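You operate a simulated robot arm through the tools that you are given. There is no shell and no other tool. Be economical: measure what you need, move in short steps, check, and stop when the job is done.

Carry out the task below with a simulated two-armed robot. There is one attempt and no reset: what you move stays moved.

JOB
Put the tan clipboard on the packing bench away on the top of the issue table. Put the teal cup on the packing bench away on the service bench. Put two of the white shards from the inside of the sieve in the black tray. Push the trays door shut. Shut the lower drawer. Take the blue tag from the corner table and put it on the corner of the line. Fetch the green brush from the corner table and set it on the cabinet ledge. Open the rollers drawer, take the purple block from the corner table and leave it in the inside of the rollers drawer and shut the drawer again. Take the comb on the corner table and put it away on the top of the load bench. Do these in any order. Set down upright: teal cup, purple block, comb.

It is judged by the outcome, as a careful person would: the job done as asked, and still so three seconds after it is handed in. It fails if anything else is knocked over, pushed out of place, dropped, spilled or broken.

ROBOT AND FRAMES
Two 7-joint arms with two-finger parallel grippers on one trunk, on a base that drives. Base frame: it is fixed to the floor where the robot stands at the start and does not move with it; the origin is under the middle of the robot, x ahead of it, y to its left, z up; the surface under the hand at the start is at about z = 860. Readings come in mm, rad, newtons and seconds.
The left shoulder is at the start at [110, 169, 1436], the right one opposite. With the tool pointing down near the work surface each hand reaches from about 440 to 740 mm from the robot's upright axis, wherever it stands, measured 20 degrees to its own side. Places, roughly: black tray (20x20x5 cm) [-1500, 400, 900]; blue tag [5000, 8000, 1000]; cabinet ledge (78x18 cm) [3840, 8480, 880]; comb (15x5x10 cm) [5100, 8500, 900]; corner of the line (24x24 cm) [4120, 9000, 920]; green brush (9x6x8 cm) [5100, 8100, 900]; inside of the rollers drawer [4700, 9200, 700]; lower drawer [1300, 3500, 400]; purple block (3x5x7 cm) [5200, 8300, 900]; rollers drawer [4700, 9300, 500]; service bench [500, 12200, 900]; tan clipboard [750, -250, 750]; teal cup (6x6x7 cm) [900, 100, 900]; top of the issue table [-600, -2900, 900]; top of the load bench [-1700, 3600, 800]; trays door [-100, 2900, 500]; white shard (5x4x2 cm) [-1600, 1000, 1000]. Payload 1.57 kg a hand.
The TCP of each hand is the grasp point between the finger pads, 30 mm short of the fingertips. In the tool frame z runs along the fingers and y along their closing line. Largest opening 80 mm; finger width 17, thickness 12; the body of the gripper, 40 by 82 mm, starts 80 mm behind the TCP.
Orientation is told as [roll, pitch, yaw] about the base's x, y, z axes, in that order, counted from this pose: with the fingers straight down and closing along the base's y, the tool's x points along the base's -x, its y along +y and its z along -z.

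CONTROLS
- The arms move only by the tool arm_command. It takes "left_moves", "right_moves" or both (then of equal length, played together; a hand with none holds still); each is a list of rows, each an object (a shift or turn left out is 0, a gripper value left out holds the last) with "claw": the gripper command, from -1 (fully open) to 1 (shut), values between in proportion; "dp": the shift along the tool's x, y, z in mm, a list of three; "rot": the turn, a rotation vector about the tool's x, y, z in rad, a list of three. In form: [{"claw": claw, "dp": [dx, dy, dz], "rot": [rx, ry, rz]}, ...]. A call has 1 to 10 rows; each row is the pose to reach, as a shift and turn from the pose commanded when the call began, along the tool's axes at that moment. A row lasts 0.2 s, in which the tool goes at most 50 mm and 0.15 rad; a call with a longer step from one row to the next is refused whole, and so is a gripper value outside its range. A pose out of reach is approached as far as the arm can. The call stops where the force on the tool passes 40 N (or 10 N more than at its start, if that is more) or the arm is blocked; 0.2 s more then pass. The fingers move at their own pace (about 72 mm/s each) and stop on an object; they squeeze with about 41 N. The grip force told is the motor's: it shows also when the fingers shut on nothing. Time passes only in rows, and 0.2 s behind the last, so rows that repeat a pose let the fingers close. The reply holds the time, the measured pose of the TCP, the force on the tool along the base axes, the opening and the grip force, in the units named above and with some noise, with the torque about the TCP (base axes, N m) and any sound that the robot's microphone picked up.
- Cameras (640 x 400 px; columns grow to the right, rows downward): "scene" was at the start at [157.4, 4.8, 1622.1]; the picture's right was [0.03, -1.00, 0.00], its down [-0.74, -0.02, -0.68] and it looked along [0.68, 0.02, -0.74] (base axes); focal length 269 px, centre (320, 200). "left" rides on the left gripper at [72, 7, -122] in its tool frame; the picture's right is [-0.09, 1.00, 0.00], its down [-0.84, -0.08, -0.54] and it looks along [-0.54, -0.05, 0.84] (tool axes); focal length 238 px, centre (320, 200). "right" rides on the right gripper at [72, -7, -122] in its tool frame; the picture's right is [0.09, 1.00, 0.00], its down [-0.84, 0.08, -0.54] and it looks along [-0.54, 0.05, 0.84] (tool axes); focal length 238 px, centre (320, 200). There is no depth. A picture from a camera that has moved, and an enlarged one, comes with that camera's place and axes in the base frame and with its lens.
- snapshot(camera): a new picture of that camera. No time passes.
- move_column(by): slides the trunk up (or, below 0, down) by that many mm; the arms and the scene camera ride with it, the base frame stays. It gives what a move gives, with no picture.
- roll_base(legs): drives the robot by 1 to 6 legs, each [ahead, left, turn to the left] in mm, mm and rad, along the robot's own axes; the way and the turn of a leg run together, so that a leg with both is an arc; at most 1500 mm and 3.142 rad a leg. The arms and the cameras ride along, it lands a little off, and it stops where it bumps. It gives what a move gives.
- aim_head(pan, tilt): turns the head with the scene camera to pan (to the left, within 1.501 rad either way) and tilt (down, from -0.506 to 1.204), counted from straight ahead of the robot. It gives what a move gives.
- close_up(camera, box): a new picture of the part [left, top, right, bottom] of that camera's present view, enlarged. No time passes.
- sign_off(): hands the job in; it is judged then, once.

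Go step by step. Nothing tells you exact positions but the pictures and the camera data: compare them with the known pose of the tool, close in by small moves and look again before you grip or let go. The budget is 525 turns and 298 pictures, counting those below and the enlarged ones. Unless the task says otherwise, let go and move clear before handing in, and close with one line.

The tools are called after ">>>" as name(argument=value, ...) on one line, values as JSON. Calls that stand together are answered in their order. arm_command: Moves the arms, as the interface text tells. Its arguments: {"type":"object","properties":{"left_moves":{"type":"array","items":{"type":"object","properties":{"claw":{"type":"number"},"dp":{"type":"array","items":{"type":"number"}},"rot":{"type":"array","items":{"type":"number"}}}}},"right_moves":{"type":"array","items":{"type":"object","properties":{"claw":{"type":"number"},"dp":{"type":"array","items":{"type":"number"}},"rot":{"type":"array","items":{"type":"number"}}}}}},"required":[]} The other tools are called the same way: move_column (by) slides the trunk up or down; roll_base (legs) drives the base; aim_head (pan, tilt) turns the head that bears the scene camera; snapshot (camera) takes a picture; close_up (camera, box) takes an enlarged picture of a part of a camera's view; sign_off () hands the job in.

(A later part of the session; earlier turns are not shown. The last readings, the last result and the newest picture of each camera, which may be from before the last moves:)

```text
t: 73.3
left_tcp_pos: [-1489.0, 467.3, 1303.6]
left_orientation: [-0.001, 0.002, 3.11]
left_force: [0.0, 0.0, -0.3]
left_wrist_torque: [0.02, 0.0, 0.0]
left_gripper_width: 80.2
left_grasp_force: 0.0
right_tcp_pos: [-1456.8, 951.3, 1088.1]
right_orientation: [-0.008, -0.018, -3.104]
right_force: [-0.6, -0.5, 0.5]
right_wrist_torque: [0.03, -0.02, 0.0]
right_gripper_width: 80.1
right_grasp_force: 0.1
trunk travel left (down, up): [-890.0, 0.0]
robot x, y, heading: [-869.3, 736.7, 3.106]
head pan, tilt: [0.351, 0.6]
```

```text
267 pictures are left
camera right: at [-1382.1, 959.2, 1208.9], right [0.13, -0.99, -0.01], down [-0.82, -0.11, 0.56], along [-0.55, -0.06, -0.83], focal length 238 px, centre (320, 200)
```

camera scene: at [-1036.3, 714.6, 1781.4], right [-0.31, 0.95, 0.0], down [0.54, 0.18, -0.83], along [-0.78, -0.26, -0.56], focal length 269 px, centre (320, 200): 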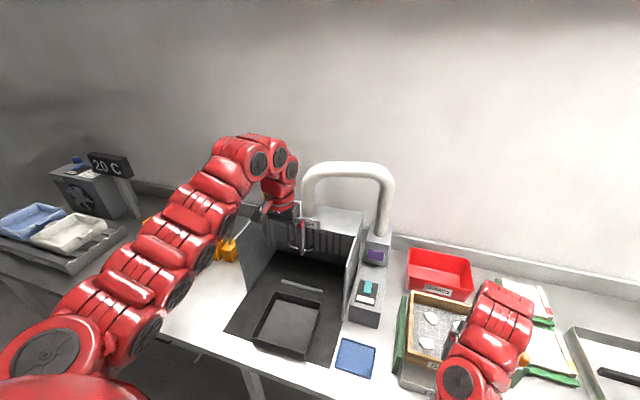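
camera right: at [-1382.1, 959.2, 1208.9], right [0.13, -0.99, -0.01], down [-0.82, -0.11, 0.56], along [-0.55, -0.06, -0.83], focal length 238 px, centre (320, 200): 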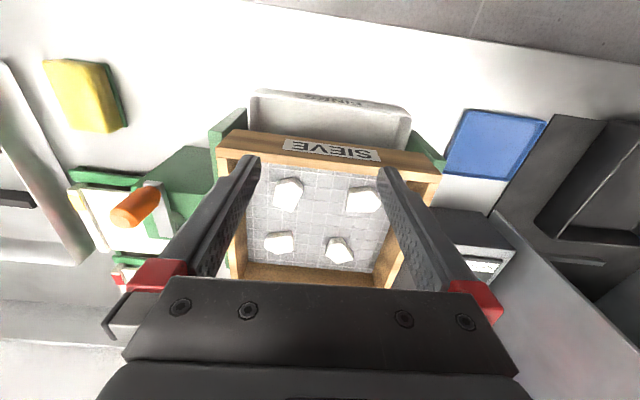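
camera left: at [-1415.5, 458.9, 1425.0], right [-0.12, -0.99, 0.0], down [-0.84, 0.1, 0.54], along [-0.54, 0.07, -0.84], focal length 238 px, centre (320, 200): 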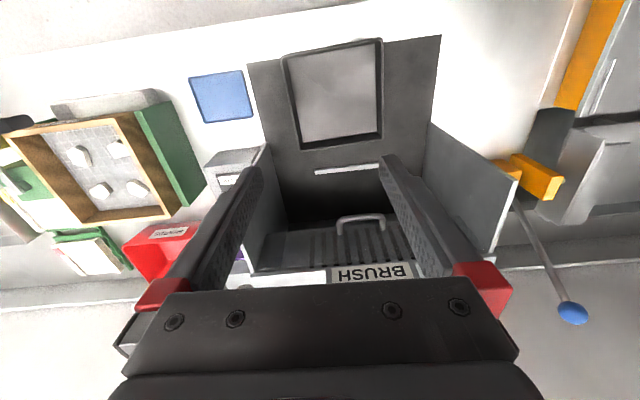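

Four shards visible on the mesh at z≈950; nearest at ~[-1546,982] and [-1543,886]. Moving the right hand over the first.

>>> arm_command(right_moves=[{"dp": [-35, -14, 0], "claw": -0.6}, {"dp": [-70, -28, 0]}, {"dp": [-88, -34, 0]}, {"dp": [-88, -34, 25]}, {"dp": [-88, -34, 50]}])

>>> snapshot(camera="right")

```text
t: 74.5
left_tcp_pos: [-1490.0, 467.2, 1302.4]
left_orientation: [0.001, 0.004, 3.112]
left_force: [0.7, 0.0, -0.3]
left_wrist_torque: [0.0, 0.0, 0.02]
left_gripper_width: 80.0
left_grasp_force: 0.1
right_tcp_pos: [-1545.1, 982.8, 1040.2]
right_orientation: [-0.008, -0.018, -3.105]
right_force: [-0.3, -0.6, 0.3]
right_wrist_torque: [0.02, 0.02, -0.03]
right_gripper_width: 63.9
right_grasp_force: 0.1
trunk travel left (down, up): [-890.0, 0.0]
robot x, y, heading: [-873.2, 734.8, 3.109]
head pan, tilt: [0.351, 0.6]
```

```text
266 pictures are left
camera right: at [-1471.0, 990.2, 1160.8], right [0.13, -0.99, -0.01], down [-0.82, -0.11, 0.56], along [-0.55, -0.06, -0.83], focal length 238 px, centre (320, 200)
```

right: 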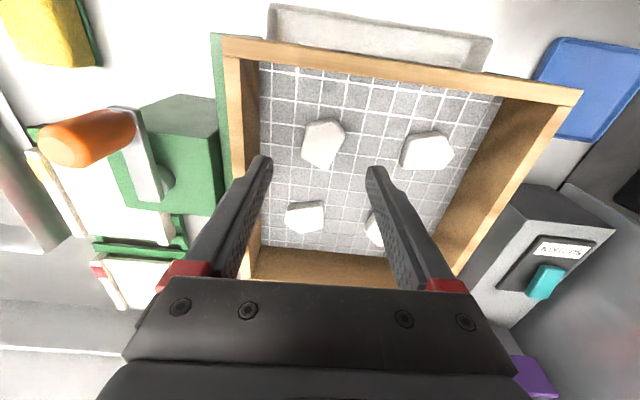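

Aligned. Descending to the mesh with force watch.

>>> arm_command(right_moves=[{"dp": [0, 0, 20]}, {"dp": [0, 0, 40]}, {"dp": [0, 0, 58]}, {"dp": [0, 0, 66]}, {"dp": [0, 0, 72]}])

>>> snapshot(camera="right")

```text
t: 75.6
left_tcp_pos: [-1483.4, 465.7, 1305.3]
left_orientation: [-0.003, 0.0, 3.11]
left_force: [-0.6, 0.4, -0.5]
left_wrist_torque: [0.01, 0.0, 0.02]
left_gripper_width: 79.9
left_grasp_force: 0.0
right_tcp_pos: [-1548.2, 981.9, 981.0]
right_orientation: [-0.009, -0.035, -3.104]
right_force: [18.5, 1.0, 35.8]
right_wrist_torque: [-1.28, -0.9, 0.87]
right_gripper_width: 64.0
right_grasp_force: 0.1
trunk travel left (down, up): [-890.0, 0.0]
robot x, y, heading: [-872.4, 739.0, 3.109]
head pan, tilt: [0.351, 0.6]
stopped in row 5 (right hand): the force on the tool passed its limit at 51 N (the readings are from after the stop); the commanded pose is now the measured one
```

```text
265 pictures are left
camera right: at [-1472.6, 990.2, 1100.6], right [0.13, -0.99, -0.01], down [-0.81, -0.11, 0.57], along [-0.57, -0.06, -0.82], focal length 238 px, centre (320, 200)
```

right: 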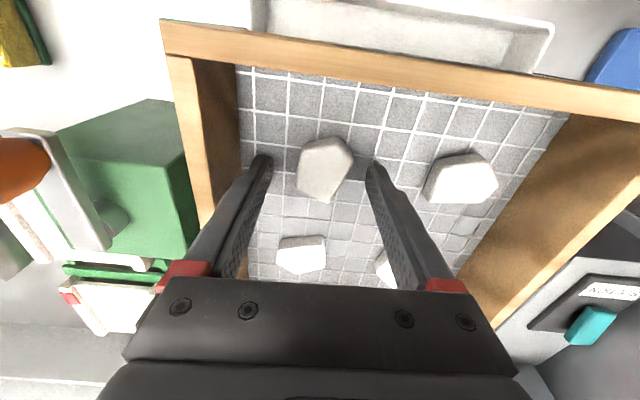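

Fingertips are on the mesh beside the shard. Backing off 3 mm and closing.

>>> arm_command(right_moves=[{"dp": [0, 0, -3]}, {"dp": [0, 0, -3], "claw": 1}, {"dp": [0, 0, -3]}, {"dp": [0, 0, -3]}, {"dp": [0, 0, -3]}, {"dp": [0, 0, -8]}, {"dp": [0, 0, -40]}, {"dp": [0, 0, -80]}])

>>> snapshot(camera="right")

```text
t: 77.4
left_tcp_pos: [-1488.5, 464.8, 1302.3]
left_orientation: [-0.002, 0.001, 3.111]
left_force: [-0.7, -0.5, -0.5]
left_wrist_torque: [-0.02, 0.0, 0.0]
left_gripper_width: 79.9
left_grasp_force: 0.0
right_tcp_pos: [-1553.3, 978.7, 1057.6]
right_orientation: [-0.011, -0.029, -3.103]
right_force: [0.0, -1.0, -0.1]
right_wrist_torque: [-0.02, -0.01, 0.0]
right_gripper_width: 31.1
right_grasp_force: 40.1
trunk travel left (down, up): [-890.0, 0.0]
robot x, y, heading: [-868.0, 736.1, 3.111]
head pan, tilt: [0.351, 0.6]
```

```text
264 pictures are left
camera right: at [-1476.7, 987.8, 1177.2], right [0.13, -0.99, -0.01], down [-0.82, -0.11, 0.56], along [-0.56, -0.06, -0.83], focal length 238 px, centre (320, 200)
```

right: 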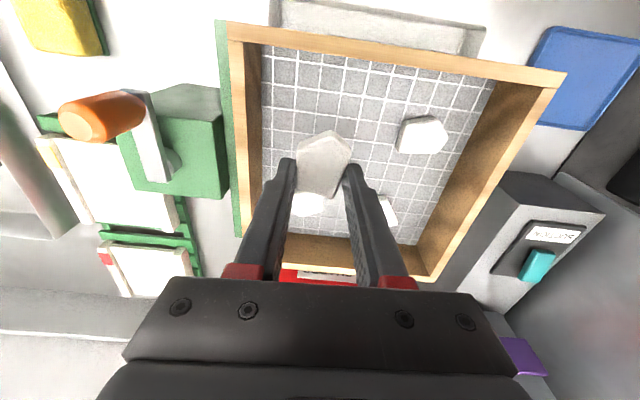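

Shard 1 held (31 mm). Backing off, strafing to the black tray.

>>> roll_base(legs=[[-150, 0, 0], [0, 500, 0]])

>>> snapshot(camera="right")

>>> snapshot(camera="scene")

```text
t: 81.3
left_tcp_pos: [-1347.7, -49.9, 1303.6]
left_orientation: [-0.001, 0.005, 3.125]
left_force: [0.2, 0.6, -1.3]
left_wrist_torque: [0.0, 0.01, 0.0]
left_gripper_width: 80.0
left_grasp_force: 0.1
right_tcp_pos: [-1420.3, 463.5, 1055.5]
right_orientation: [-0.009, -0.029, -3.091]
right_force: [0.4, 0.1, -0.1]
right_wrist_torque: [-0.02, -0.02, 0.0]
right_gripper_width: 30.6
right_grasp_force: 39.3
trunk travel left (down, up): [-890.0, 0.0]
robot x, y, heading: [-732.6, 228.6, 3.126]
head pan, tilt: [0.351, 0.6]
```

```text
263 pictures are left
camera right: at [-1343.8, 473.4, 1176.6], right [0.14, -0.99, -0.01], down [-0.82, -0.12, 0.57], along [-0.56, -0.07, -0.82], focal length 238 px, centre (320, 200)
```

right: 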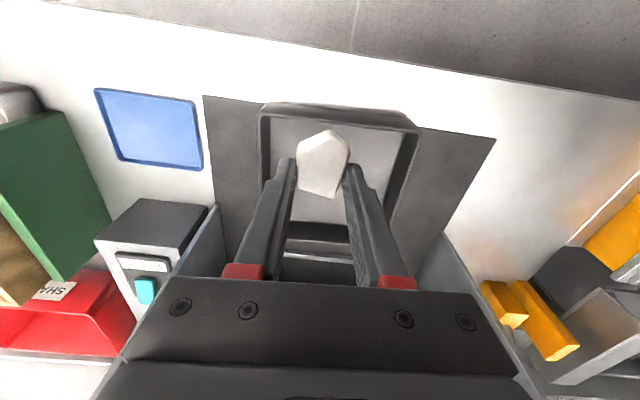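

```text
262 pictures are left
camera scene: at [-899.2, 206.3, 1781.3], right [-0.33, 0.94, 0.0], down [0.53, 0.18, -0.83], along [-0.78, -0.27, -0.56], focal length 269 px, centre (320, 200)
```

scene: 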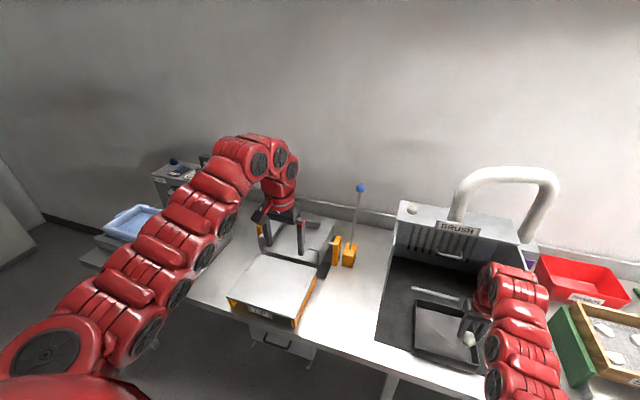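

>>> roll_base(legs=[[80, 0, 0]])

>>> arm_command(right_moves=[{"dp": [0, -15, 25]}, {"dp": [0, -15, 50]}, {"dp": [0, -15, 75]}, {"dp": [0, -15, 95]}, {"dp": [0, -15, 110]}])

>>> snapshot(camera="right")

```text
t: 82.3
left_tcp_pos: [-1421.8, -48.1, 1304.8]
left_orientation: [0.0, 0.0, 3.125]
left_force: [1.3, 0.6, -0.7]
left_wrist_torque: [0.02, 0.01, 0.0]
left_gripper_width: 80.3
left_grasp_force: 0.0
right_tcp_pos: [-1493.3, 465.0, 1058.8]
right_orientation: [-0.009, -0.029, -3.091]
right_force: [0.3, 0.4, -0.5]
right_wrist_torque: [-0.01, 0.05, 0.0]
right_gripper_width: 30.5
right_grasp_force: 39.6
trunk travel left (down, up): [-890.0, 0.0]
robot x, y, heading: [-812.4, 228.4, 3.122]
head pan, tilt: [0.351, 0.6]
```

```text
t: 83.5
left_tcp_pos: [-1424.3, -48.5, 1302.7]
left_orientation: [0.001, 0.003, 3.127]
left_force: [0.3, 0.9, -0.6]
left_wrist_torque: [-0.01, 0.02, 0.01]
left_gripper_width: 79.9
left_grasp_force: 0.0
right_tcp_pos: [-1488.6, 477.8, 962.2]
right_orientation: [-0.009, -0.031, -3.091]
right_force: [-0.1, 0.3, -0.1]
right_wrist_torque: [0.05, -0.02, -0.03]
right_gripper_width: 30.5
right_grasp_force: 39.4
right hand out of reach, approached as far as the arm can: row 4, 5
trunk travel left (down, up): [-890.0, 0.0]
robot x, y, heading: [-809.1, 228.7, 3.123]
head pan, tilt: [0.351, 0.6]
```

```text
261 pictures are left
camera right: at [-1412.3, 488.4, 1082.7], right [0.14, -0.99, -0.01], down [-0.81, -0.12, 0.57], along [-0.56, -0.07, -0.82], focal length 238 px, centre (320, 200)
```

right: 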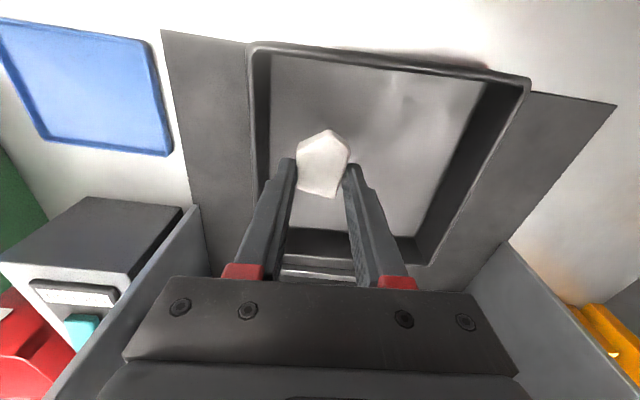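

>>> move_column(by=-50)

>>> arm_command(right_moves=[{"dp": [0, 0, 4]}, {"dp": [0, 0, 8]}, {"dp": [0, 0, 12]}])

>>> snapshot(camera="right")

```text
t: 84.5
left_tcp_pos: [-1424.9, -47.6, 1253.9]
left_orientation: [-0.002, 0.003, 3.124]
left_force: [-0.8, -0.2, 0.0]
left_wrist_torque: [0.01, 0.02, -0.02]
left_gripper_width: 79.9
left_grasp_force: 0.0
right_tcp_pos: [-1486.5, 479.6, 912.5]
right_orientation: [-0.012, -0.03, -3.09]
right_force: [0.1, -0.1, -0.7]
right_wrist_torque: [0.03, 0.02, 0.01]
right_gripper_width: 30.6
right_grasp_force: 40.2
trunk travel left (down, up): [-840.0, 50.0]
robot x, y, heading: [-810.5, 231.0, 3.123]
head pan, tilt: [0.351, 0.6]
```

```text
t: 85.3
left_tcp_pos: [-1423.8, -48.7, 1254.1]
left_orientation: [0.0, 0.004, 3.124]
left_force: [0.7, 0.5, 0.7]
left_wrist_torque: [0.0, 0.01, -0.01]
left_gripper_width: 80.0
left_grasp_force: 0.1
right_tcp_pos: [-1485.4, 477.8, 901.8]
right_orientation: [-0.009, -0.029, -3.091]
right_force: [0.1, 0.0, 0.0]
right_wrist_torque: [0.02, 0.01, 0.0]
right_gripper_width: 30.4
right_grasp_force: 40.1
right hand out of reach, approached as far as the arm can: row 3
trunk travel left (down, up): [-840.0, 50.0]
robot x, y, heading: [-813.8, 228.3, 3.12]
head pan, tilt: [0.351, 0.6]
```

```text
260 pictures are left
camera right: at [-1410.3, 488.1, 1022.6], right [0.14, -0.99, -0.01], down [-0.82, -0.12, 0.57], along [-0.56, -0.07, -0.82], focal length 238 px, centre (320, 200)
```

right: 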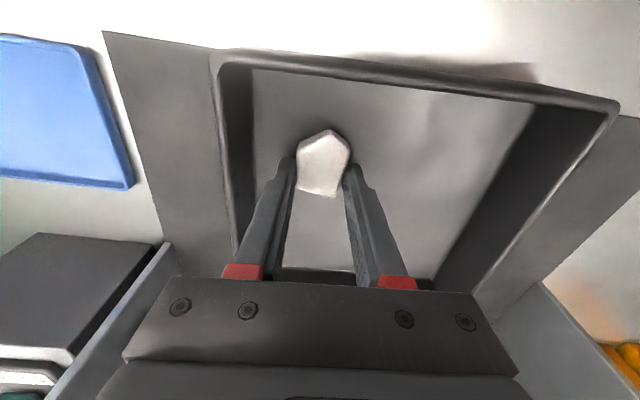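

>>> move_column(by=-30)

```text
t: 85.8
left_tcp_pos: [-1422.8, -49.3, 1238.3]
left_orientation: [-0.001, 0.004, 3.125]
left_force: [0.3, -0.3, 0.0]
left_wrist_torque: [0.0, -0.01, -0.03]
left_gripper_width: 80.0
left_grasp_force: 0.1
right_tcp_pos: [-1485.5, 477.3, 890.4]
right_orientation: [-0.012, -0.03, -3.091]
right_force: [4.3, -0.8, 9.9]
right_wrist_torque: [-0.16, -0.18, 0.02]
right_gripper_width: 30.5
right_grasp_force: 39.3
trunk travel left (down, up): [-825.0, 65.0]
robot x, y, heading: [-810.6, 234.1, 3.128]
head pan, tilt: [0.351, 0.6]
stopped: the force on the tool passed its limit at 65 N (the readings are from after the stop); the commanded pose is now the measured one
```

Shard touches the tray floor. Releasing and rising.

>>> arm_command(right_moves=[{"dp": [0, 0, -1]}, {"dp": [0, 0, -1], "claw": -0.2}, {"dp": [0, 0, -1]}, {"dp": [0, 0, -1]}, {"dp": [0, 0, -30]}, {"dp": [0, 0, -70]}])

>>> move_column(by=65)

>>> snapshot(camera="right")

```text
t: 87.2
left_tcp_pos: [-1425.1, -47.8, 1238.4]
left_orientation: [-0.003, 0.002, 3.124]
left_force: [0.2, 0.2, -0.3]
left_wrist_torque: [0.0, 0.0, -0.02]
left_gripper_width: 80.3
left_grasp_force: 0.0
right_tcp_pos: [-1483.9, 477.9, 961.6]
right_orientation: [-0.009, -0.028, -3.092]
right_force: [-0.6, 0.3, 0.7]
right_wrist_torque: [0.02, -0.03, -0.01]
right_gripper_width: 48.1
right_grasp_force: 0.1
trunk travel left (down, up): [-825.0, 65.0]
robot x, y, heading: [-813.6, 230.5, 3.122]
head pan, tilt: [0.351, 0.6]
```

```text
t: 88.2
left_tcp_pos: [-1425.7, -48.8, 1302.6]
left_orientation: [-0.002, 0.005, 3.124]
left_force: [-0.8, 0.3, 0.1]
left_wrist_torque: [0.01, -0.02, -0.02]
left_gripper_width: 80.1
left_grasp_force: 0.1
right_tcp_pos: [-1484.1, 478.5, 1024.4]
right_orientation: [-0.007, -0.028, -3.091]
right_force: [0.7, 0.0, -0.5]
right_wrist_torque: [0.0, -0.01, 0.02]
right_gripper_width: 48.0
right_grasp_force: 0.0
trunk travel left (down, up): [-890.0, 0.0]
robot x, y, heading: [-813.9, 230.8, 3.128]
head pan, tilt: [0.351, 0.6]
```

```text
259 pictures are left
camera right: at [-1409.5, 488.2, 1145.4], right [0.14, -0.99, -0.01], down [-0.82, -0.12, 0.56], along [-0.56, -0.07, -0.83], focal length 238 px, centre (320, 200)
```

right: 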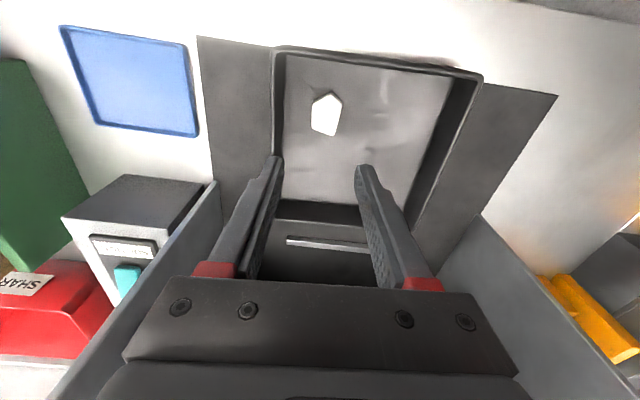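

Shard 1 is in the tray. Back for the second one at ~[-1543,886].

>>> arm_command(right_moves=[{"dp": [0, 0, -30], "claw": -0.6}, {"dp": [0, 0, -45]}])

>>> roll_base(legs=[[-90, 0, 0], [0, -408, 0], [145, 0, 0]])

>>> snapshot(camera="right")

```text
t: 88.8
left_tcp_pos: [-1423.2, -47.2, 1302.2]
left_orientation: [0.0, 0.002, 3.124]
left_force: [0.4, 0.2, -0.2]
left_wrist_torque: [-0.01, 0.0, 0.01]
left_gripper_width: 80.2
left_grasp_force: 0.0
right_tcp_pos: [-1482.1, 478.7, 1071.2]
right_orientation: [-0.008, -0.027, -3.091]
right_force: [0.7, 0.1, 0.4]
right_wrist_torque: [-0.01, -0.01, 0.0]
right_gripper_width: 64.0
right_grasp_force: 0.0
trunk travel left (down, up): [-890.0, 0.0]
robot x, y, heading: [-811.0, 233.4, 3.123]
head pan, tilt: [0.351, 0.6]
```

```text
t: 92.9
left_tcp_pos: [-1470.8, 356.5, 1304.2]
left_orientation: [0.001, 0.003, 3.121]
left_force: [-0.1, 0.6, 0.2]
left_wrist_torque: [-0.01, 0.03, -0.01]
left_gripper_width: 80.2
left_grasp_force: 0.1
right_tcp_pos: [-1527.8, 882.9, 1070.8]
right_orientation: [-0.01, -0.03, -3.093]
right_force: [0.1, 0.4, 0.0]
right_wrist_torque: [-0.02, 0.06, 0.01]
right_gripper_width: 63.8
right_grasp_force: 0.0
trunk travel left (down, up): [-890.0, 0.0]
robot x, y, heading: [-857.5, 634.7, 3.121]
head pan, tilt: [0.351, 0.6]
```

```text
258 pictures are left
camera right: at [-1452.0, 892.7, 1191.9], right [0.14, -0.99, -0.01], down [-0.82, -0.12, 0.57], along [-0.56, -0.07, -0.82], focal length 238 px, centre (320, 200)
```

right: 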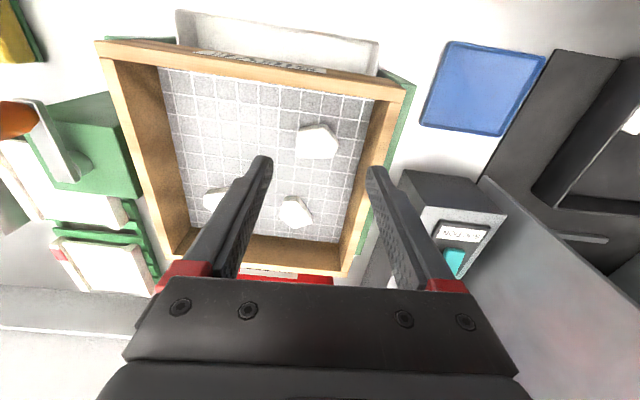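

Shard B at ~[-1536,886]; wall at y≈839, so I open only to ~50 mm and descend.

>>> arm_command(right_moves=[{"dp": [-5, -6, 0], "claw": -0.28}, {"dp": [-5, -6, 30]}, {"dp": [-5, -6, 55]}])

>>> snapshot(camera="right")

```text
t: 93.7
left_tcp_pos: [-1474.4, 357.2, 1302.0]
left_orientation: [0.0, 0.006, 3.12]
left_force: [0.3, 0.5, 0.0]
left_wrist_torque: [0.02, 0.0, 0.01]
left_gripper_width: 80.1
left_grasp_force: 0.2
right_tcp_pos: [-1539.1, 891.2, 1013.6]
right_orientation: [-0.008, -0.025, -3.094]
right_force: [-0.1, 0.2, -0.3]
right_wrist_torque: [0.01, 0.0, -0.01]
right_gripper_width: 51.1
right_grasp_force: 0.1
trunk travel left (down, up): [-890.0, 0.0]
robot x, y, heading: [-857.4, 633.7, 3.12]
head pan, tilt: [0.351, 0.6]
```

```text
257 pictures are left
camera right: at [-1464.0, 899.3, 1134.2], right [0.14, -0.99, -0.01], down [-0.82, -0.12, 0.56], along [-0.56, -0.07, -0.83], focal length 238 px, centre (320, 200)
```

right: 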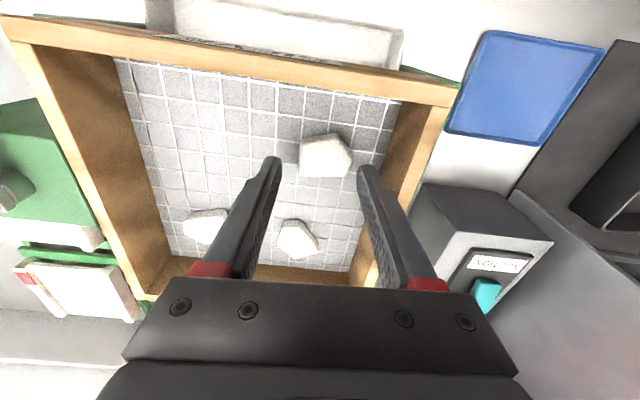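

>>> arm_command(right_moves=[{"dp": [0, 3, 10]}, {"dp": [0, 3, 20]}, {"dp": [1, 3, 26]}, {"dp": [1, 3, 30]}])

>>> snapshot(camera="right")

```text
t: 94.7
left_tcp_pos: [-1474.5, 356.5, 1302.0]
left_orientation: [-0.002, 0.004, 3.12]
left_force: [0.0, 0.1, 0.6]
left_wrist_torque: [-0.03, -0.04, -0.04]
left_gripper_width: 79.8
left_grasp_force: 0.0
right_tcp_pos: [-1535.3, 885.7, 984.4]
right_orientation: [-0.009, -0.026, -3.094]
right_force: [-0.2, 0.2, 0.2]
right_wrist_torque: [-0.02, 0.03, 0.05]
right_gripper_width: 51.0
right_grasp_force: 0.0
trunk travel left (down, up): [-890.0, 0.0]
robot x, y, heading: [-859.1, 632.0, 3.123]
head pan, tilt: [0.351, 0.6]
```

```text
256 pictures are left
camera right: at [-1460.6, 895.9, 1105.4], right [0.14, -0.99, -0.01], down [-0.82, -0.12, 0.56], along [-0.56, -0.07, -0.83], focal length 238 px, centre (320, 200)
```

right: 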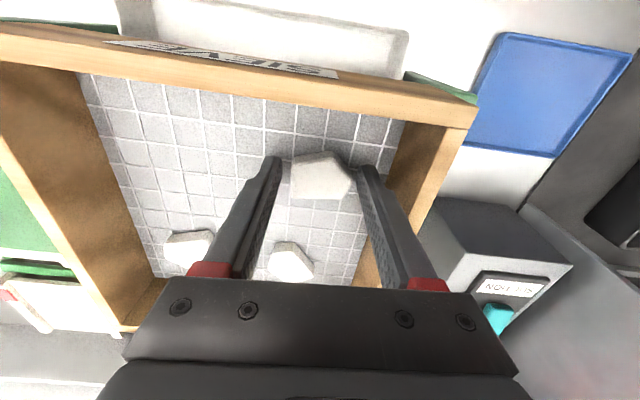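

>>> arm_command(right_moves=[{"dp": [0, 0, 1], "claw": 1}, {"dp": [0, 0, 1]}, {"dp": [0, 0, 1]}, {"dp": [0, 0, 1]}, {"dp": [0, 0, -8]}, {"dp": [0, 0, -40]}, {"dp": [0, 0, -80]}])

>>> snapshot(camera="right")

```text
t: 96.3
left_tcp_pos: [-1474.0, 356.5, 1303.0]
left_orientation: [-0.003, 0.003, 3.119]
left_force: [0.2, -0.5, -0.6]
left_wrist_torque: [0.03, 0.0, 0.0]
left_gripper_width: 80.0
left_grasp_force: 0.0
right_tcp_pos: [-1530.0, 884.8, 1065.5]
right_orientation: [-0.011, -0.028, -3.095]
right_force: [-0.8, 0.4, -0.3]
right_wrist_torque: [0.0, 0.0, -0.02]
right_gripper_width: 41.4
right_grasp_force: 40.6
trunk travel left (down, up): [-890.0, 0.0]
robot x, y, heading: [-860.7, 635.2, 3.12]
head pan, tilt: [0.351, 0.6]
```

```text
255 pictures are left
camera right: at [-1455.6, 895.0, 1186.1], right [0.14, -0.99, -0.01], down [-0.82, -0.12, 0.56], along [-0.56, -0.07, -0.83], focal length 238 px, centre (320, 200)
```

right: 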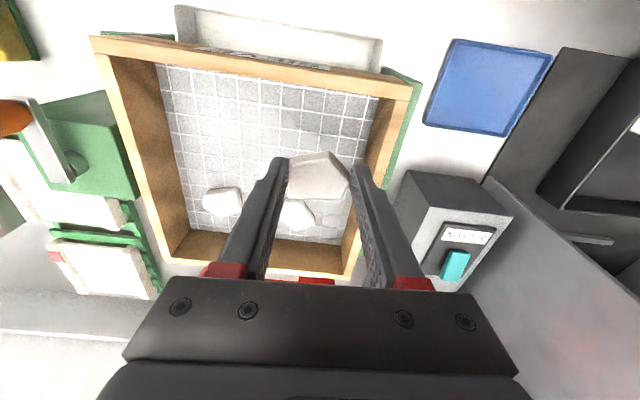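

Shard 2 held. Back to the tray at y≈400.

>>> roll_base(legs=[[-110, 0, 0], [0, 485, 0], [80, 0, 0]])

>>> arm_command(right_moves=[{"dp": [0, 0, 25]}, {"dp": [0, 0, 50]}, {"dp": [0, 0, 75]}])

>>> snapshot(camera="right")

```text
t: 100.5
left_tcp_pos: [-1450.5, -114.1, 1304.3]
left_orientation: [0.0, 0.001, 3.125]
left_force: [0.2, -0.1, 0.1]
left_wrist_torque: [-0.02, 0.04, 0.03]
left_gripper_width: 80.0
left_grasp_force: 0.1
right_tcp_pos: [-1511.8, 415.5, 1067.7]
right_orientation: [-0.01, -0.031, -3.091]
right_force: [-0.2, -0.4, 0.3]
right_wrist_torque: [0.0, 0.0, 0.01]
right_gripper_width: 42.2
right_grasp_force: 41.0
trunk travel left (down, up): [-890.0, 0.0]
robot x, y, heading: [-841.1, 167.0, 3.125]
head pan, tilt: [0.351, 0.6]
```

```text
t: 101.3
left_tcp_pos: [-1457.8, -114.4, 1300.8]
left_orientation: [-0.002, 0.006, 3.126]
left_force: [0.9, 0.2, -0.3]
left_wrist_torque: [-0.05, 0.03, 0.03]
left_gripper_width: 80.0
left_grasp_force: 0.0
right_tcp_pos: [-1516.1, 414.4, 988.5]
right_orientation: [-0.008, -0.028, -3.091]
right_force: [-1.4, 0.6, -1.2]
right_wrist_torque: [0.01, 0.0, 0.01]
right_gripper_width: 42.4
right_grasp_force: 41.4
trunk travel left (down, up): [-890.0, 0.0]
robot x, y, heading: [-840.6, 166.6, 3.126]
head pan, tilt: [0.351, 0.6]
```

```text
254 pictures are left
camera right: at [-1442.0, 424.8, 1108.6], right [0.14, -0.99, -0.01], down [-0.82, -0.12, 0.56], along [-0.56, -0.07, -0.83], focal length 238 px, centre (320, 200)
```

right: 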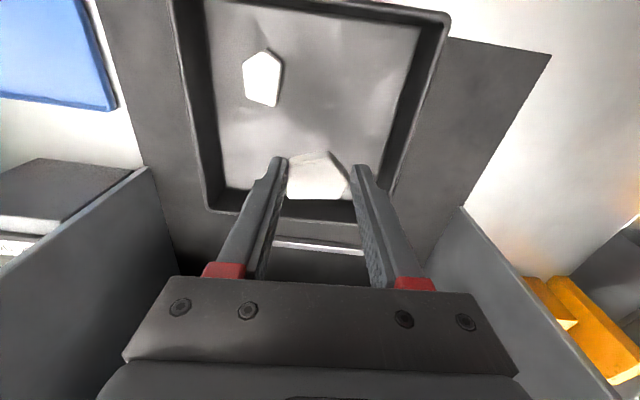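

>>> arm_command(right_moves=[{"dp": [20, 0, 15]}, {"dp": [20, 0, 30]}])

>>> move_column(by=-55)

>>> arm_command(right_moves=[{"dp": [0, 0, 3]}, {"dp": [0, 0, 6]}, {"dp": [0, 0, 9]}, {"dp": [0, 0, 12]}, {"dp": [0, 0, 15]}, {"dp": [0, 0, 18]}, {"dp": [0, 0, 21]}])

>>> snapshot(camera="right")

```text
t: 102.0
left_tcp_pos: [-1455.9, -114.0, 1302.3]
left_orientation: [-0.001, 0.005, 3.126]
left_force: [0.8, -0.2, 0.8]
left_wrist_torque: [0.0, -0.02, -0.03]
left_gripper_width: 80.0
left_grasp_force: 0.1
right_tcp_pos: [-1498.6, 417.4, 955.9]
right_orientation: [-0.009, -0.029, -3.091]
right_force: [-0.3, -0.7, 0.5]
right_wrist_torque: [-0.02, 0.0, -0.01]
right_gripper_width: 42.2
right_grasp_force: 41.1
trunk travel left (down, up): [-890.0, 0.0]
robot x, y, heading: [-842.9, 163.4, 3.127]
head pan, tilt: [0.351, 0.6]
```

```text
t: 102.9
left_tcp_pos: [-1453.1, -113.4, 1248.7]
left_orientation: [0.0, 0.004, 3.126]
left_force: [-0.5, -0.2, -0.2]
left_wrist_torque: [-0.05, 0.0, 0.0]
left_gripper_width: 80.0
left_grasp_force: 0.0
right_tcp_pos: [-1496.6, 416.6, 902.8]
right_orientation: [-0.009, -0.028, -3.091]
right_force: [0.1, -0.3, -0.2]
right_wrist_torque: [0.01, 0.01, -0.02]
right_gripper_width: 42.2
right_grasp_force: 40.8
trunk travel left (down, up): [-835.0, 55.0]
robot x, y, heading: [-842.1, 160.5, 3.123]
head pan, tilt: [0.351, 0.6]
```

```text
t: 104.3
left_tcp_pos: [-1449.3, -115.2, 1248.0]
left_orientation: [-0.001, 0.001, 3.126]
left_force: [0.8, -0.2, 0.3]
left_wrist_torque: [0.02, 0.01, -0.02]
left_gripper_width: 80.1
left_grasp_force: 0.0
right_tcp_pos: [-1495.8, 418.7, 890.5]
right_orientation: [-0.011, -0.038, -3.093]
right_force: [7.5, -1.0, 25.5]
right_wrist_torque: [-0.46, -0.22, 0.07]
right_gripper_width: 41.6
right_grasp_force: 41.1
trunk travel left (down, up): [-835.0, 55.0]
robot x, y, heading: [-838.7, 162.3, 3.12]
head pan, tilt: [0.351, 0.6]
stopped in row 7 (right hand): the force on the tool passed its limit at 51 N (the readings are from after the stop); the commanded pose is now the measured one
```

```text
253 pictures are left
camera right: at [-1421.2, 427.3, 1010.2], right [0.14, -0.99, -0.02], down [-0.81, -0.12, 0.57], along [-0.57, -0.07, -0.82], focal length 238 px, centre (320, 200)
```

right: 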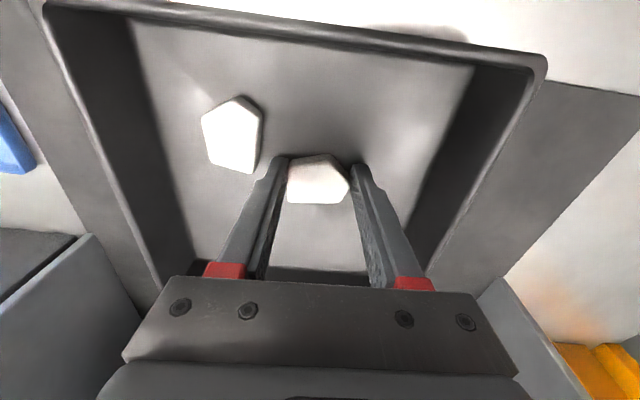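

>>> arm_command(right_moves=[{"dp": [0, 0, -2]}, {"dp": [0, 0, -2], "claw": -0.3}, {"dp": [0, 0, -2]}, {"dp": [0, 0, -30]}, {"dp": [0, 0, -70]}])

>>> move_column(by=55)

>>> snapshot(camera="right")

```text
t: 105.5
left_tcp_pos: [-1454.0, -113.6, 1249.0]
left_orientation: [-0.002, 0.002, 3.125]
left_force: [-0.1, -0.3, 0.6]
left_wrist_torque: [-0.01, 0.03, -0.02]
left_gripper_width: 79.8
left_grasp_force: 0.1
right_tcp_pos: [-1493.2, 420.5, 956.4]
right_orientation: [-0.012, -0.031, -3.092]
right_force: [0.5, 0.7, 0.8]
right_wrist_torque: [-0.01, 0.02, -0.02]
right_gripper_width: 52.0
right_grasp_force: 0.1
trunk travel left (down, up): [-835.0, 55.0]
robot x, y, heading: [-833.4, 165.3, 3.131]
head pan, tilt: [0.351, 0.6]
```

```text
t: 106.5
left_tcp_pos: [-1454.1, -113.4, 1302.6]
left_orientation: [-0.003, 0.002, 3.124]
left_force: [0.6, 0.2, 0.3]
left_wrist_torque: [-0.04, 0.01, -0.02]
left_gripper_width: 80.0
left_grasp_force: 0.0
right_tcp_pos: [-1495.5, 418.8, 1011.3]
right_orientation: [-0.01, -0.034, -3.092]
right_force: [-1.0, -0.6, -0.9]
right_wrist_torque: [0.0, 0.02, 0.03]
right_gripper_width: 51.9
right_grasp_force: 0.0
trunk travel left (down, up): [-890.0, 0.0]
robot x, y, heading: [-840.9, 162.6, 3.123]
head pan, tilt: [0.351, 0.6]
```

```text
252 pictures are left
camera right: at [-1419.5, 429.6, 1131.0], right [0.14, -0.99, -0.01], down [-0.81, -0.12, 0.57], along [-0.56, -0.07, -0.82], focal length 238 px, centre (320, 200)
```

right: 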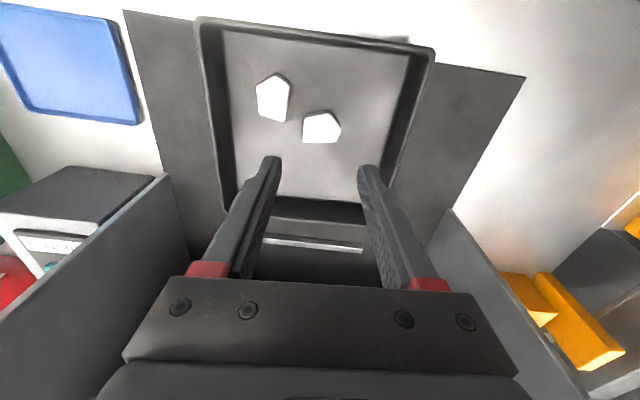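

Both shards rest in the tray. Now turning around to the packing bench for the teal cup.

>>> roll_base(legs=[[-600, 0, 0], [0, 0, 3.14], [0, -310, 0], [200, 0, 0]])

>>> aim_head(pan=0.1, tilt=0.8)

>>> snapshot(camera="scene")

```text
t: 120.2
left_tcp_pos: [579.3, 158.4, 1303.8]
left_orientation: [-0.002, 0.003, 0.019]
left_force: [-0.7, 0.0, 0.3]
left_wrist_torque: [0.01, -0.04, -0.02]
left_gripper_width: 80.0
left_grasp_force: 0.0
right_tcp_pos: [640.0, -374.2, 1011.9]
right_orientation: [-0.011, -0.034, 0.086]
right_force: [0.1, 0.6, 0.7]
right_wrist_torque: [0.0, -0.01, -0.01]
right_gripper_width: 51.9
right_grasp_force: 0.1
trunk travel left (down, up): [-890.0, 0.0]
robot x, y, heading: [-26.5, -141.9, 0.023]
head pan, tilt: [0.351, 0.6]
```

```text
t: 121.0
left_tcp_pos: [581.1, 156.9, 1301.5]
left_orientation: [-0.002, 0.005, 0.02]
left_force: [0.3, -0.2, 0.3]
left_wrist_torque: [-0.01, 0.04, 0.02]
left_gripper_width: 80.1
left_grasp_force: 0.0
right_tcp_pos: [641.9, -375.2, 1010.9]
right_orientation: [-0.009, -0.03, 0.085]
right_force: [0.7, 0.3, -0.5]
right_wrist_torque: [-0.02, 0.03, -0.04]
right_gripper_width: 52.1
right_grasp_force: 0.1
trunk travel left (down, up): [-890.0, 0.0]
robot x, y, heading: [-21.1, -139.3, 0.017]
head pan, tilt: [0.099, 0.799]
```

```text
251 pictures are left
camera scene: at [136.9, -130.3, 1764.0], right [0.12, -0.99, 0.0], down [-0.71, -0.08, -0.7], along [0.69, 0.08, -0.72], focal length 269 px, centre (320, 200)
```

scene: 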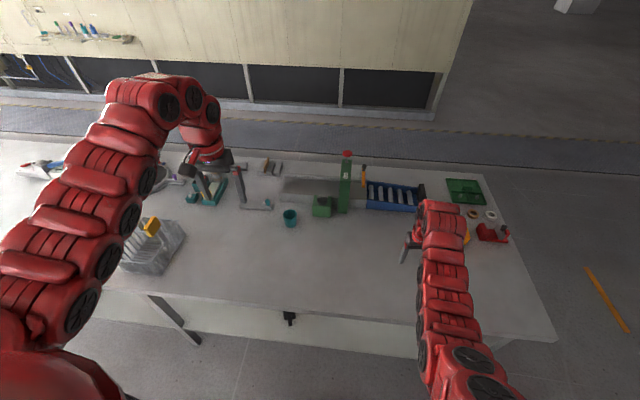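

Cup confirmed at ~[856,80]. Raising the right hand clear and driving forward, slowly.

>>> arm_command(right_moves=[{"dp": [0, 0, -40]}, {"dp": [20, 0, -80]}, {"dp": [40, 0, -120]}, {"dp": [60, 0, -150]}])

>>> roll_base(legs=[[200, 0, -0.017]])

>>> snapshot(camera="scene")

>>> snapshot(camera="left")

```text
t: 122.0
left_tcp_pos: [580.2, 158.5, 1302.1]
left_orientation: [-0.001, 0.003, 0.02]
left_force: [0.3, -0.5, -0.3]
left_wrist_torque: [-0.02, -0.01, 0.05]
left_gripper_width: 79.8
left_grasp_force: 0.0
right_tcp_pos: [638.6, -376.4, 1051.8]
right_orientation: [-0.011, -0.035, 0.086]
right_force: [-0.4, 0.3, -0.5]
right_wrist_torque: [0.02, 0.0, 0.02]
right_gripper_width: 51.8
right_grasp_force: 0.1
right hand out of reach, approached as far as the arm can: row 2, 3, 4
trunk travel left (down, up): [-890.0, 0.0]
robot x, y, heading: [-19.0, -144.1, 0.018]
head pan, tilt: [0.099, 0.799]
```

```text
t: 123.5
left_tcp_pos: [784.8, 145.3, 1302.1]
left_orientation: [-0.003, 0.003, -0.005]
left_force: [-0.3, -0.1, 0.6]
left_wrist_torque: [-0.03, 0.0, -0.01]
left_gripper_width: 79.9
left_grasp_force: 0.0
right_tcp_pos: [829.2, -390.2, 1053.2]
right_orientation: [-0.01, -0.035, 0.062]
right_force: [0.7, -0.2, 0.1]
right_wrist_torque: [-0.01, 0.02, -0.02]
right_gripper_width: 52.1
right_grasp_force: 0.0
trunk travel left (down, up): [-890.0, 0.0]
robot x, y, heading: [173.9, -142.5, -0.005]
head pan, tilt: [0.099, 0.799]
```

```text
250 pictures are left
camera scene: at [330.9, -132.9, 1764.5], right [0.09, -1.0, 0.0], down [-0.71, -0.07, -0.7], along [0.7, 0.06, -0.72], focal length 269 px, centre (320, 200)
```

scene: 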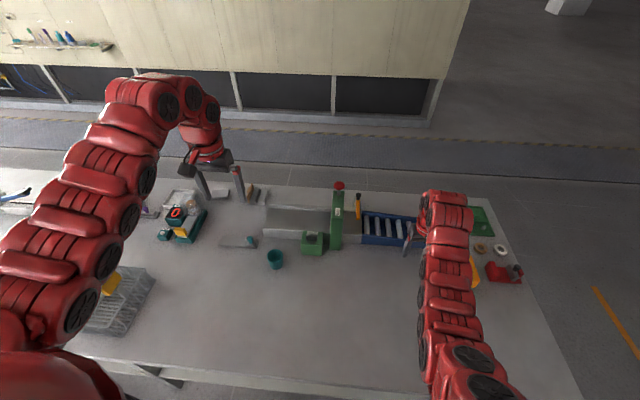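

```text
249 pictures are left
camera left: at [714.3, 152.8, 1425.2], right [0.1, 1.0, 0.0], down [0.84, -0.08, 0.54], along [0.54, -0.05, -0.84], focal length 238 px, centre (320, 200)
```

left: 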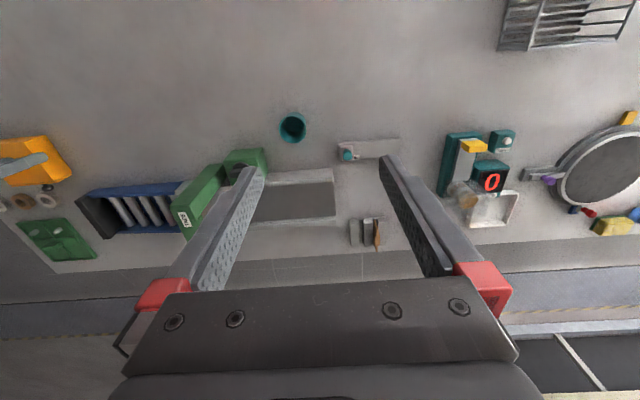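

>>> arm_command(left_moves=[{"dp": [-10, -10, 40], "claw": -1}, {"dp": [-20, -20, 80]}, {"dp": [-30, -30, 120]}, {"dp": [-40, -40, 160]}, {"dp": [-50, -50, 200]}, {"dp": [-60, -60, 240]}, {"dp": [-68, -64, 280]}, {"dp": [-68, -64, 310]}])

>>> snapshot(camera="left")

```text
t: 125.3
left_tcp_pos: [851.7, 80.8, 991.3]
left_orientation: [-0.002, 0.004, -0.003]
left_force: [-0.6, 0.0, -0.5]
left_wrist_torque: [0.0, 0.02, 0.0]
left_gripper_width: 80.0
left_grasp_force: 0.1
left hand out of reach, approached as far as the arm can: row 1
right_tcp_pos: [832.4, -389.5, 1052.3]
right_orientation: [-0.01, -0.031, 0.061]
right_force: [1.3, 0.2, 0.4]
right_wrist_torque: [0.01, -0.02, 0.02]
right_gripper_width: 52.1
right_grasp_force: 0.0
trunk travel left (down, up): [-890.0, 0.0]
robot x, y, heading: [174.9, -141.7, -0.01]
head pan, tilt: [0.099, 0.799]
```

```text
248 pictures are left
camera left: at [782.5, 88.4, 1113.0], right [0.1, 1.0, 0.0], down [0.84, -0.08, 0.54], along [0.54, -0.05, -0.84], focal length 238 px, centre (320, 200)
```

left: 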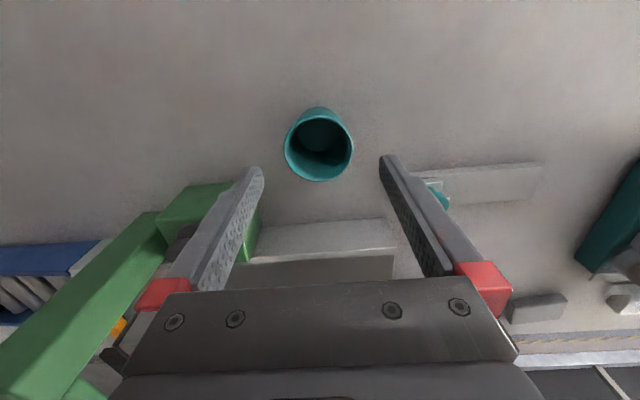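

Cup centred between the fingers. Descending and gripping.

>>> arm_command(left_moves=[{"dp": [0, 0, 40]}, {"dp": [0, 0, 70]}, {"dp": [0, 0, 86]}, {"dp": [0, 0, 86], "claw": 1}, {"dp": [0, 0, 86]}, {"dp": [0, 0, 86]}, {"dp": [0, 0, 86]}])

>>> snapshot(camera="left")

```text
t: 127.0
left_tcp_pos: [833.5, 78.9, 917.6]
left_orientation: [-0.002, 0.003, -0.004]
left_force: [0.0, 0.4, 1.4]
left_wrist_torque: [0.07, 0.03, 0.05]
left_gripper_width: 43.6
left_grasp_force: 40.7
left hand out of reach, approached as far as the arm can: row 1, 2, 3, 4, 5, 6, 7
right_tcp_pos: [831.1, -391.2, 1051.8]
right_orientation: [-0.01, -0.034, 0.062]
right_force: [0.7, 0.1, 0.2]
right_wrist_torque: [0.02, 0.04, 0.02]
right_gripper_width: 51.8
right_grasp_force: 0.0
trunk travel left (down, up): [-890.0, 0.0]
robot x, y, heading: [179.9, -142.7, -0.007]
head pan, tilt: [0.099, 0.799]
```

```text
247 pictures are left
camera left: at [764.3, 86.4, 1039.5], right [0.1, 1.0, 0.0], down [0.84, -0.08, 0.54], along [0.54, -0.05, -0.84], focal length 238 px, centre (320, 200)
```

left: 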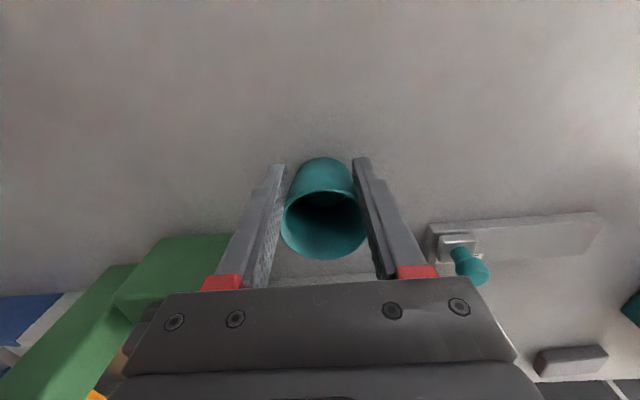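

The arm fell short (trunk too high), gripping off-centre. I reopen, lower the trunk after lifting slightly, and retry.

>>> arm_command(left_moves=[{"dp": [0, 0, 0], "claw": -1}, {"dp": [0, 0, 0]}, {"dp": [0, 0, 0]}, {"dp": [0, 0, -40]}, {"dp": [0, 0, -80]}])

>>> snapshot(camera="left")

```text
t: 128.2
left_tcp_pos: [834.5, 74.3, 1002.8]
left_orientation: [0.0, 0.002, -0.005]
left_force: [0.0, 0.2, -0.9]
left_wrist_torque: [-0.02, -0.01, 0.0]
left_gripper_width: 79.7
left_grasp_force: 0.0
right_tcp_pos: [830.2, -392.5, 1051.7]
right_orientation: [-0.011, -0.032, 0.059]
right_force: [-0.8, 0.0, 0.5]
right_wrist_torque: [0.02, 0.03, -0.03]
right_gripper_width: 51.9
right_grasp_force: 0.1
trunk travel left (down, up): [-890.0, 0.0]
robot x, y, heading: [178.6, -140.9, -0.007]
head pan, tilt: [0.099, 0.799]
```

```text
246 pictures are left
camera left: at [764.0, 83.0, 1123.2], right [0.1, 1.0, 0.0], down [0.84, -0.08, 0.54], along [0.54, -0.05, -0.84], focal length 238 px, centre (320, 200)
```

left: 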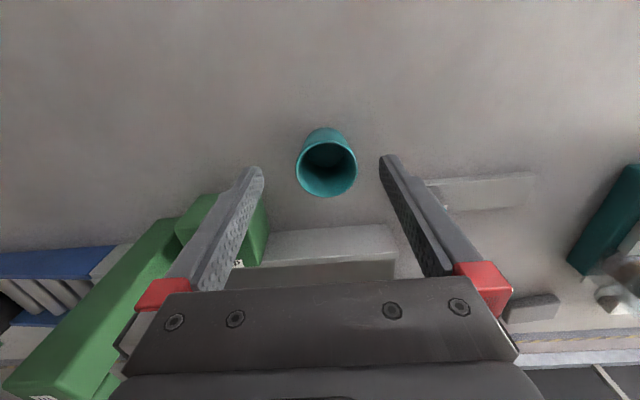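

>>> arm_command(left_moves=[{"dp": [-14, 7, 0]}])

>>> move_column(by=-50)

>>> snapshot(camera="left")

>>> snapshot(camera="right")

```text
t: 128.6
left_tcp_pos: [847.7, 84.1, 1000.7]
left_orientation: [-0.002, 0.003, -0.004]
left_force: [0.3, -1.6, -1.1]
left_wrist_torque: [0.04, -0.02, -0.03]
left_gripper_width: 80.3
left_grasp_force: 0.1
right_tcp_pos: [832.1, -388.4, 1050.8]
right_orientation: [-0.01, -0.031, 0.062]
right_force: [-0.2, -0.2, -0.4]
right_wrist_torque: [0.0, 0.0, -0.05]
right_gripper_width: 52.0
right_grasp_force: 0.0
trunk travel left (down, up): [-890.0, 0.0]
robot x, y, heading: [176.6, -139.1, -0.008]
head pan, tilt: [0.099, 0.799]
```

```text
t: 129.5
left_tcp_pos: [846.7, 85.1, 952.0]
left_orientation: [-0.001, 0.003, -0.005]
left_force: [0.6, 0.5, 0.1]
left_wrist_torque: [-0.02, 0.03, -0.03]
left_gripper_width: 79.9
left_grasp_force: 0.0
right_tcp_pos: [831.4, -390.1, 1001.8]
right_orientation: [-0.011, -0.032, 0.06]
right_force: [-0.2, 0.0, 0.0]
right_wrist_torque: [0.02, 0.0, 0.0]
right_gripper_width: 51.8
right_grasp_force: 0.1
trunk travel left (down, up): [-840.0, 50.0]
robot x, y, heading: [173.7, -144.8, -0.009]
head pan, tilt: [0.099, 0.799]
```

```text
245 pictures are left
camera left: at [777.4, 92.5, 1072.6], right [0.1, 1.0, 0.0], down [0.84, -0.08, 0.54], along [0.54, -0.05, -0.84], focal length 238 px, centre (320, 200)
```

left: 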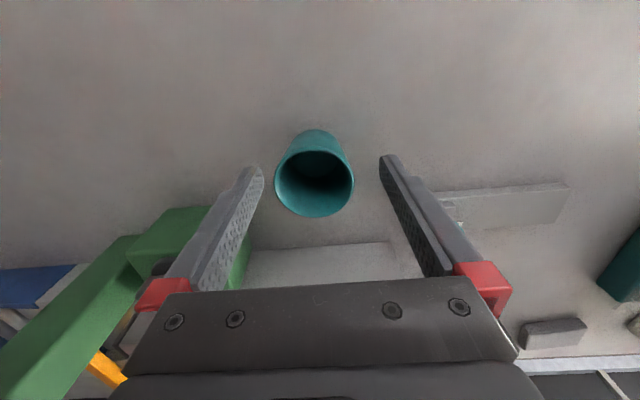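

```text
244 pictures are left
camera right: at [756.0, -399.7, 1121.8], right [-0.15, 0.99, -0.01], down [0.81, 0.13, 0.57], along [0.56, 0.08, -0.82], focal length 238 px, centre (320, 200)
```

right: 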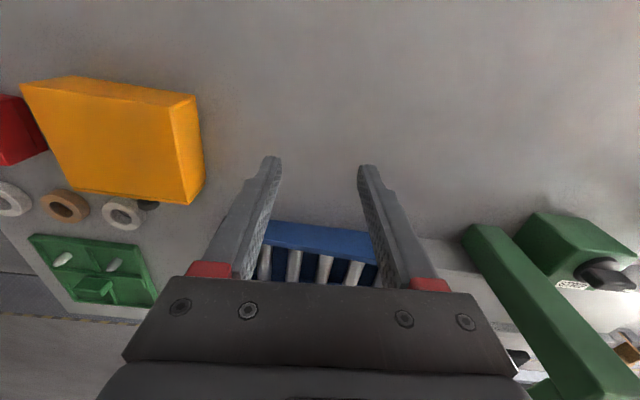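

>>> arm_command(left_moves=[{"dp": [-4, -3, 20]}, {"dp": [-4, -3, 44]}])

>>> snapshot(camera="left")

```text
t: 130.1
left_tcp_pos: [851.6, 80.9, 906.7]
left_orientation: [0.001, 0.005, -0.004]
left_force: [0.9, -0.2, 0.1]
left_wrist_torque: [0.03, 0.03, -0.04]
left_gripper_width: 80.2
left_grasp_force: 0.1
right_tcp_pos: [831.7, -388.9, 1000.6]
right_orientation: [-0.01, -0.033, 0.062]
right_force: [0.0, 0.0, -0.1]
right_wrist_torque: [0.0, 0.02, 0.01]
right_gripper_width: 51.9
right_grasp_force: 0.1
trunk travel left (down, up): [-840.0, 50.0]
robot x, y, heading: [173.1, -146.1, -0.007]
head pan, tilt: [0.099, 0.799]
```

```text
243 pictures are left
camera left: at [782.0, 89.6, 1028.4], right [0.1, 1.0, 0.0], down [0.84, -0.08, 0.54], along [0.54, -0.05, -0.84], focal length 238 px, centre (320, 200)
```

left: 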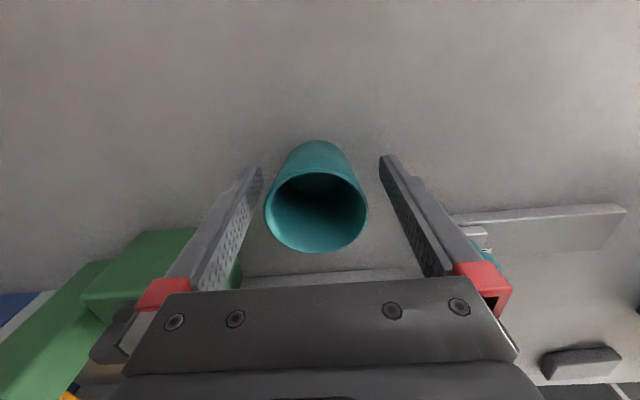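

>>> arm_command(left_moves=[{"claw": 1}, {"dp": [0, 0, 0]}, {"dp": [0, 0, 0]}, {"dp": [0, 0, -10]}, {"dp": [0, 0, -40]}, {"dp": [0, 0, -80]}])

>>> snapshot(camera="left")

```text
t: 131.5
left_tcp_pos: [849.4, 78.7, 987.0]
left_orientation: [-0.002, 0.002, -0.006]
left_force: [-0.4, -0.6, 0.2]
left_wrist_torque: [0.01, 0.01, 0.03]
left_gripper_width: 56.5
left_grasp_force: 40.9
right_tcp_pos: [830.1, -390.0, 1001.4]
right_orientation: [-0.01, -0.033, 0.061]
right_force: [0.5, -0.2, -0.3]
right_wrist_torque: [0.04, -0.02, -0.01]
right_gripper_width: 52.1
right_grasp_force: 0.0
trunk travel left (down, up): [-840.0, 50.0]
robot x, y, heading: [173.6, -143.4, -0.007]
head pan, tilt: [0.099, 0.799]
```

```text
242 pictures are left
camera left: at [779.6, 87.6, 1109.1], right [0.1, 1.0, 0.0], down [0.84, -0.08, 0.54], along [0.54, -0.05, -0.84], focal length 238 px, centre (320, 200)
```

left: 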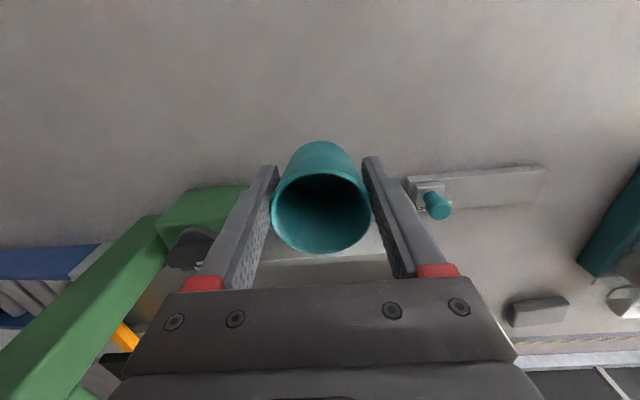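

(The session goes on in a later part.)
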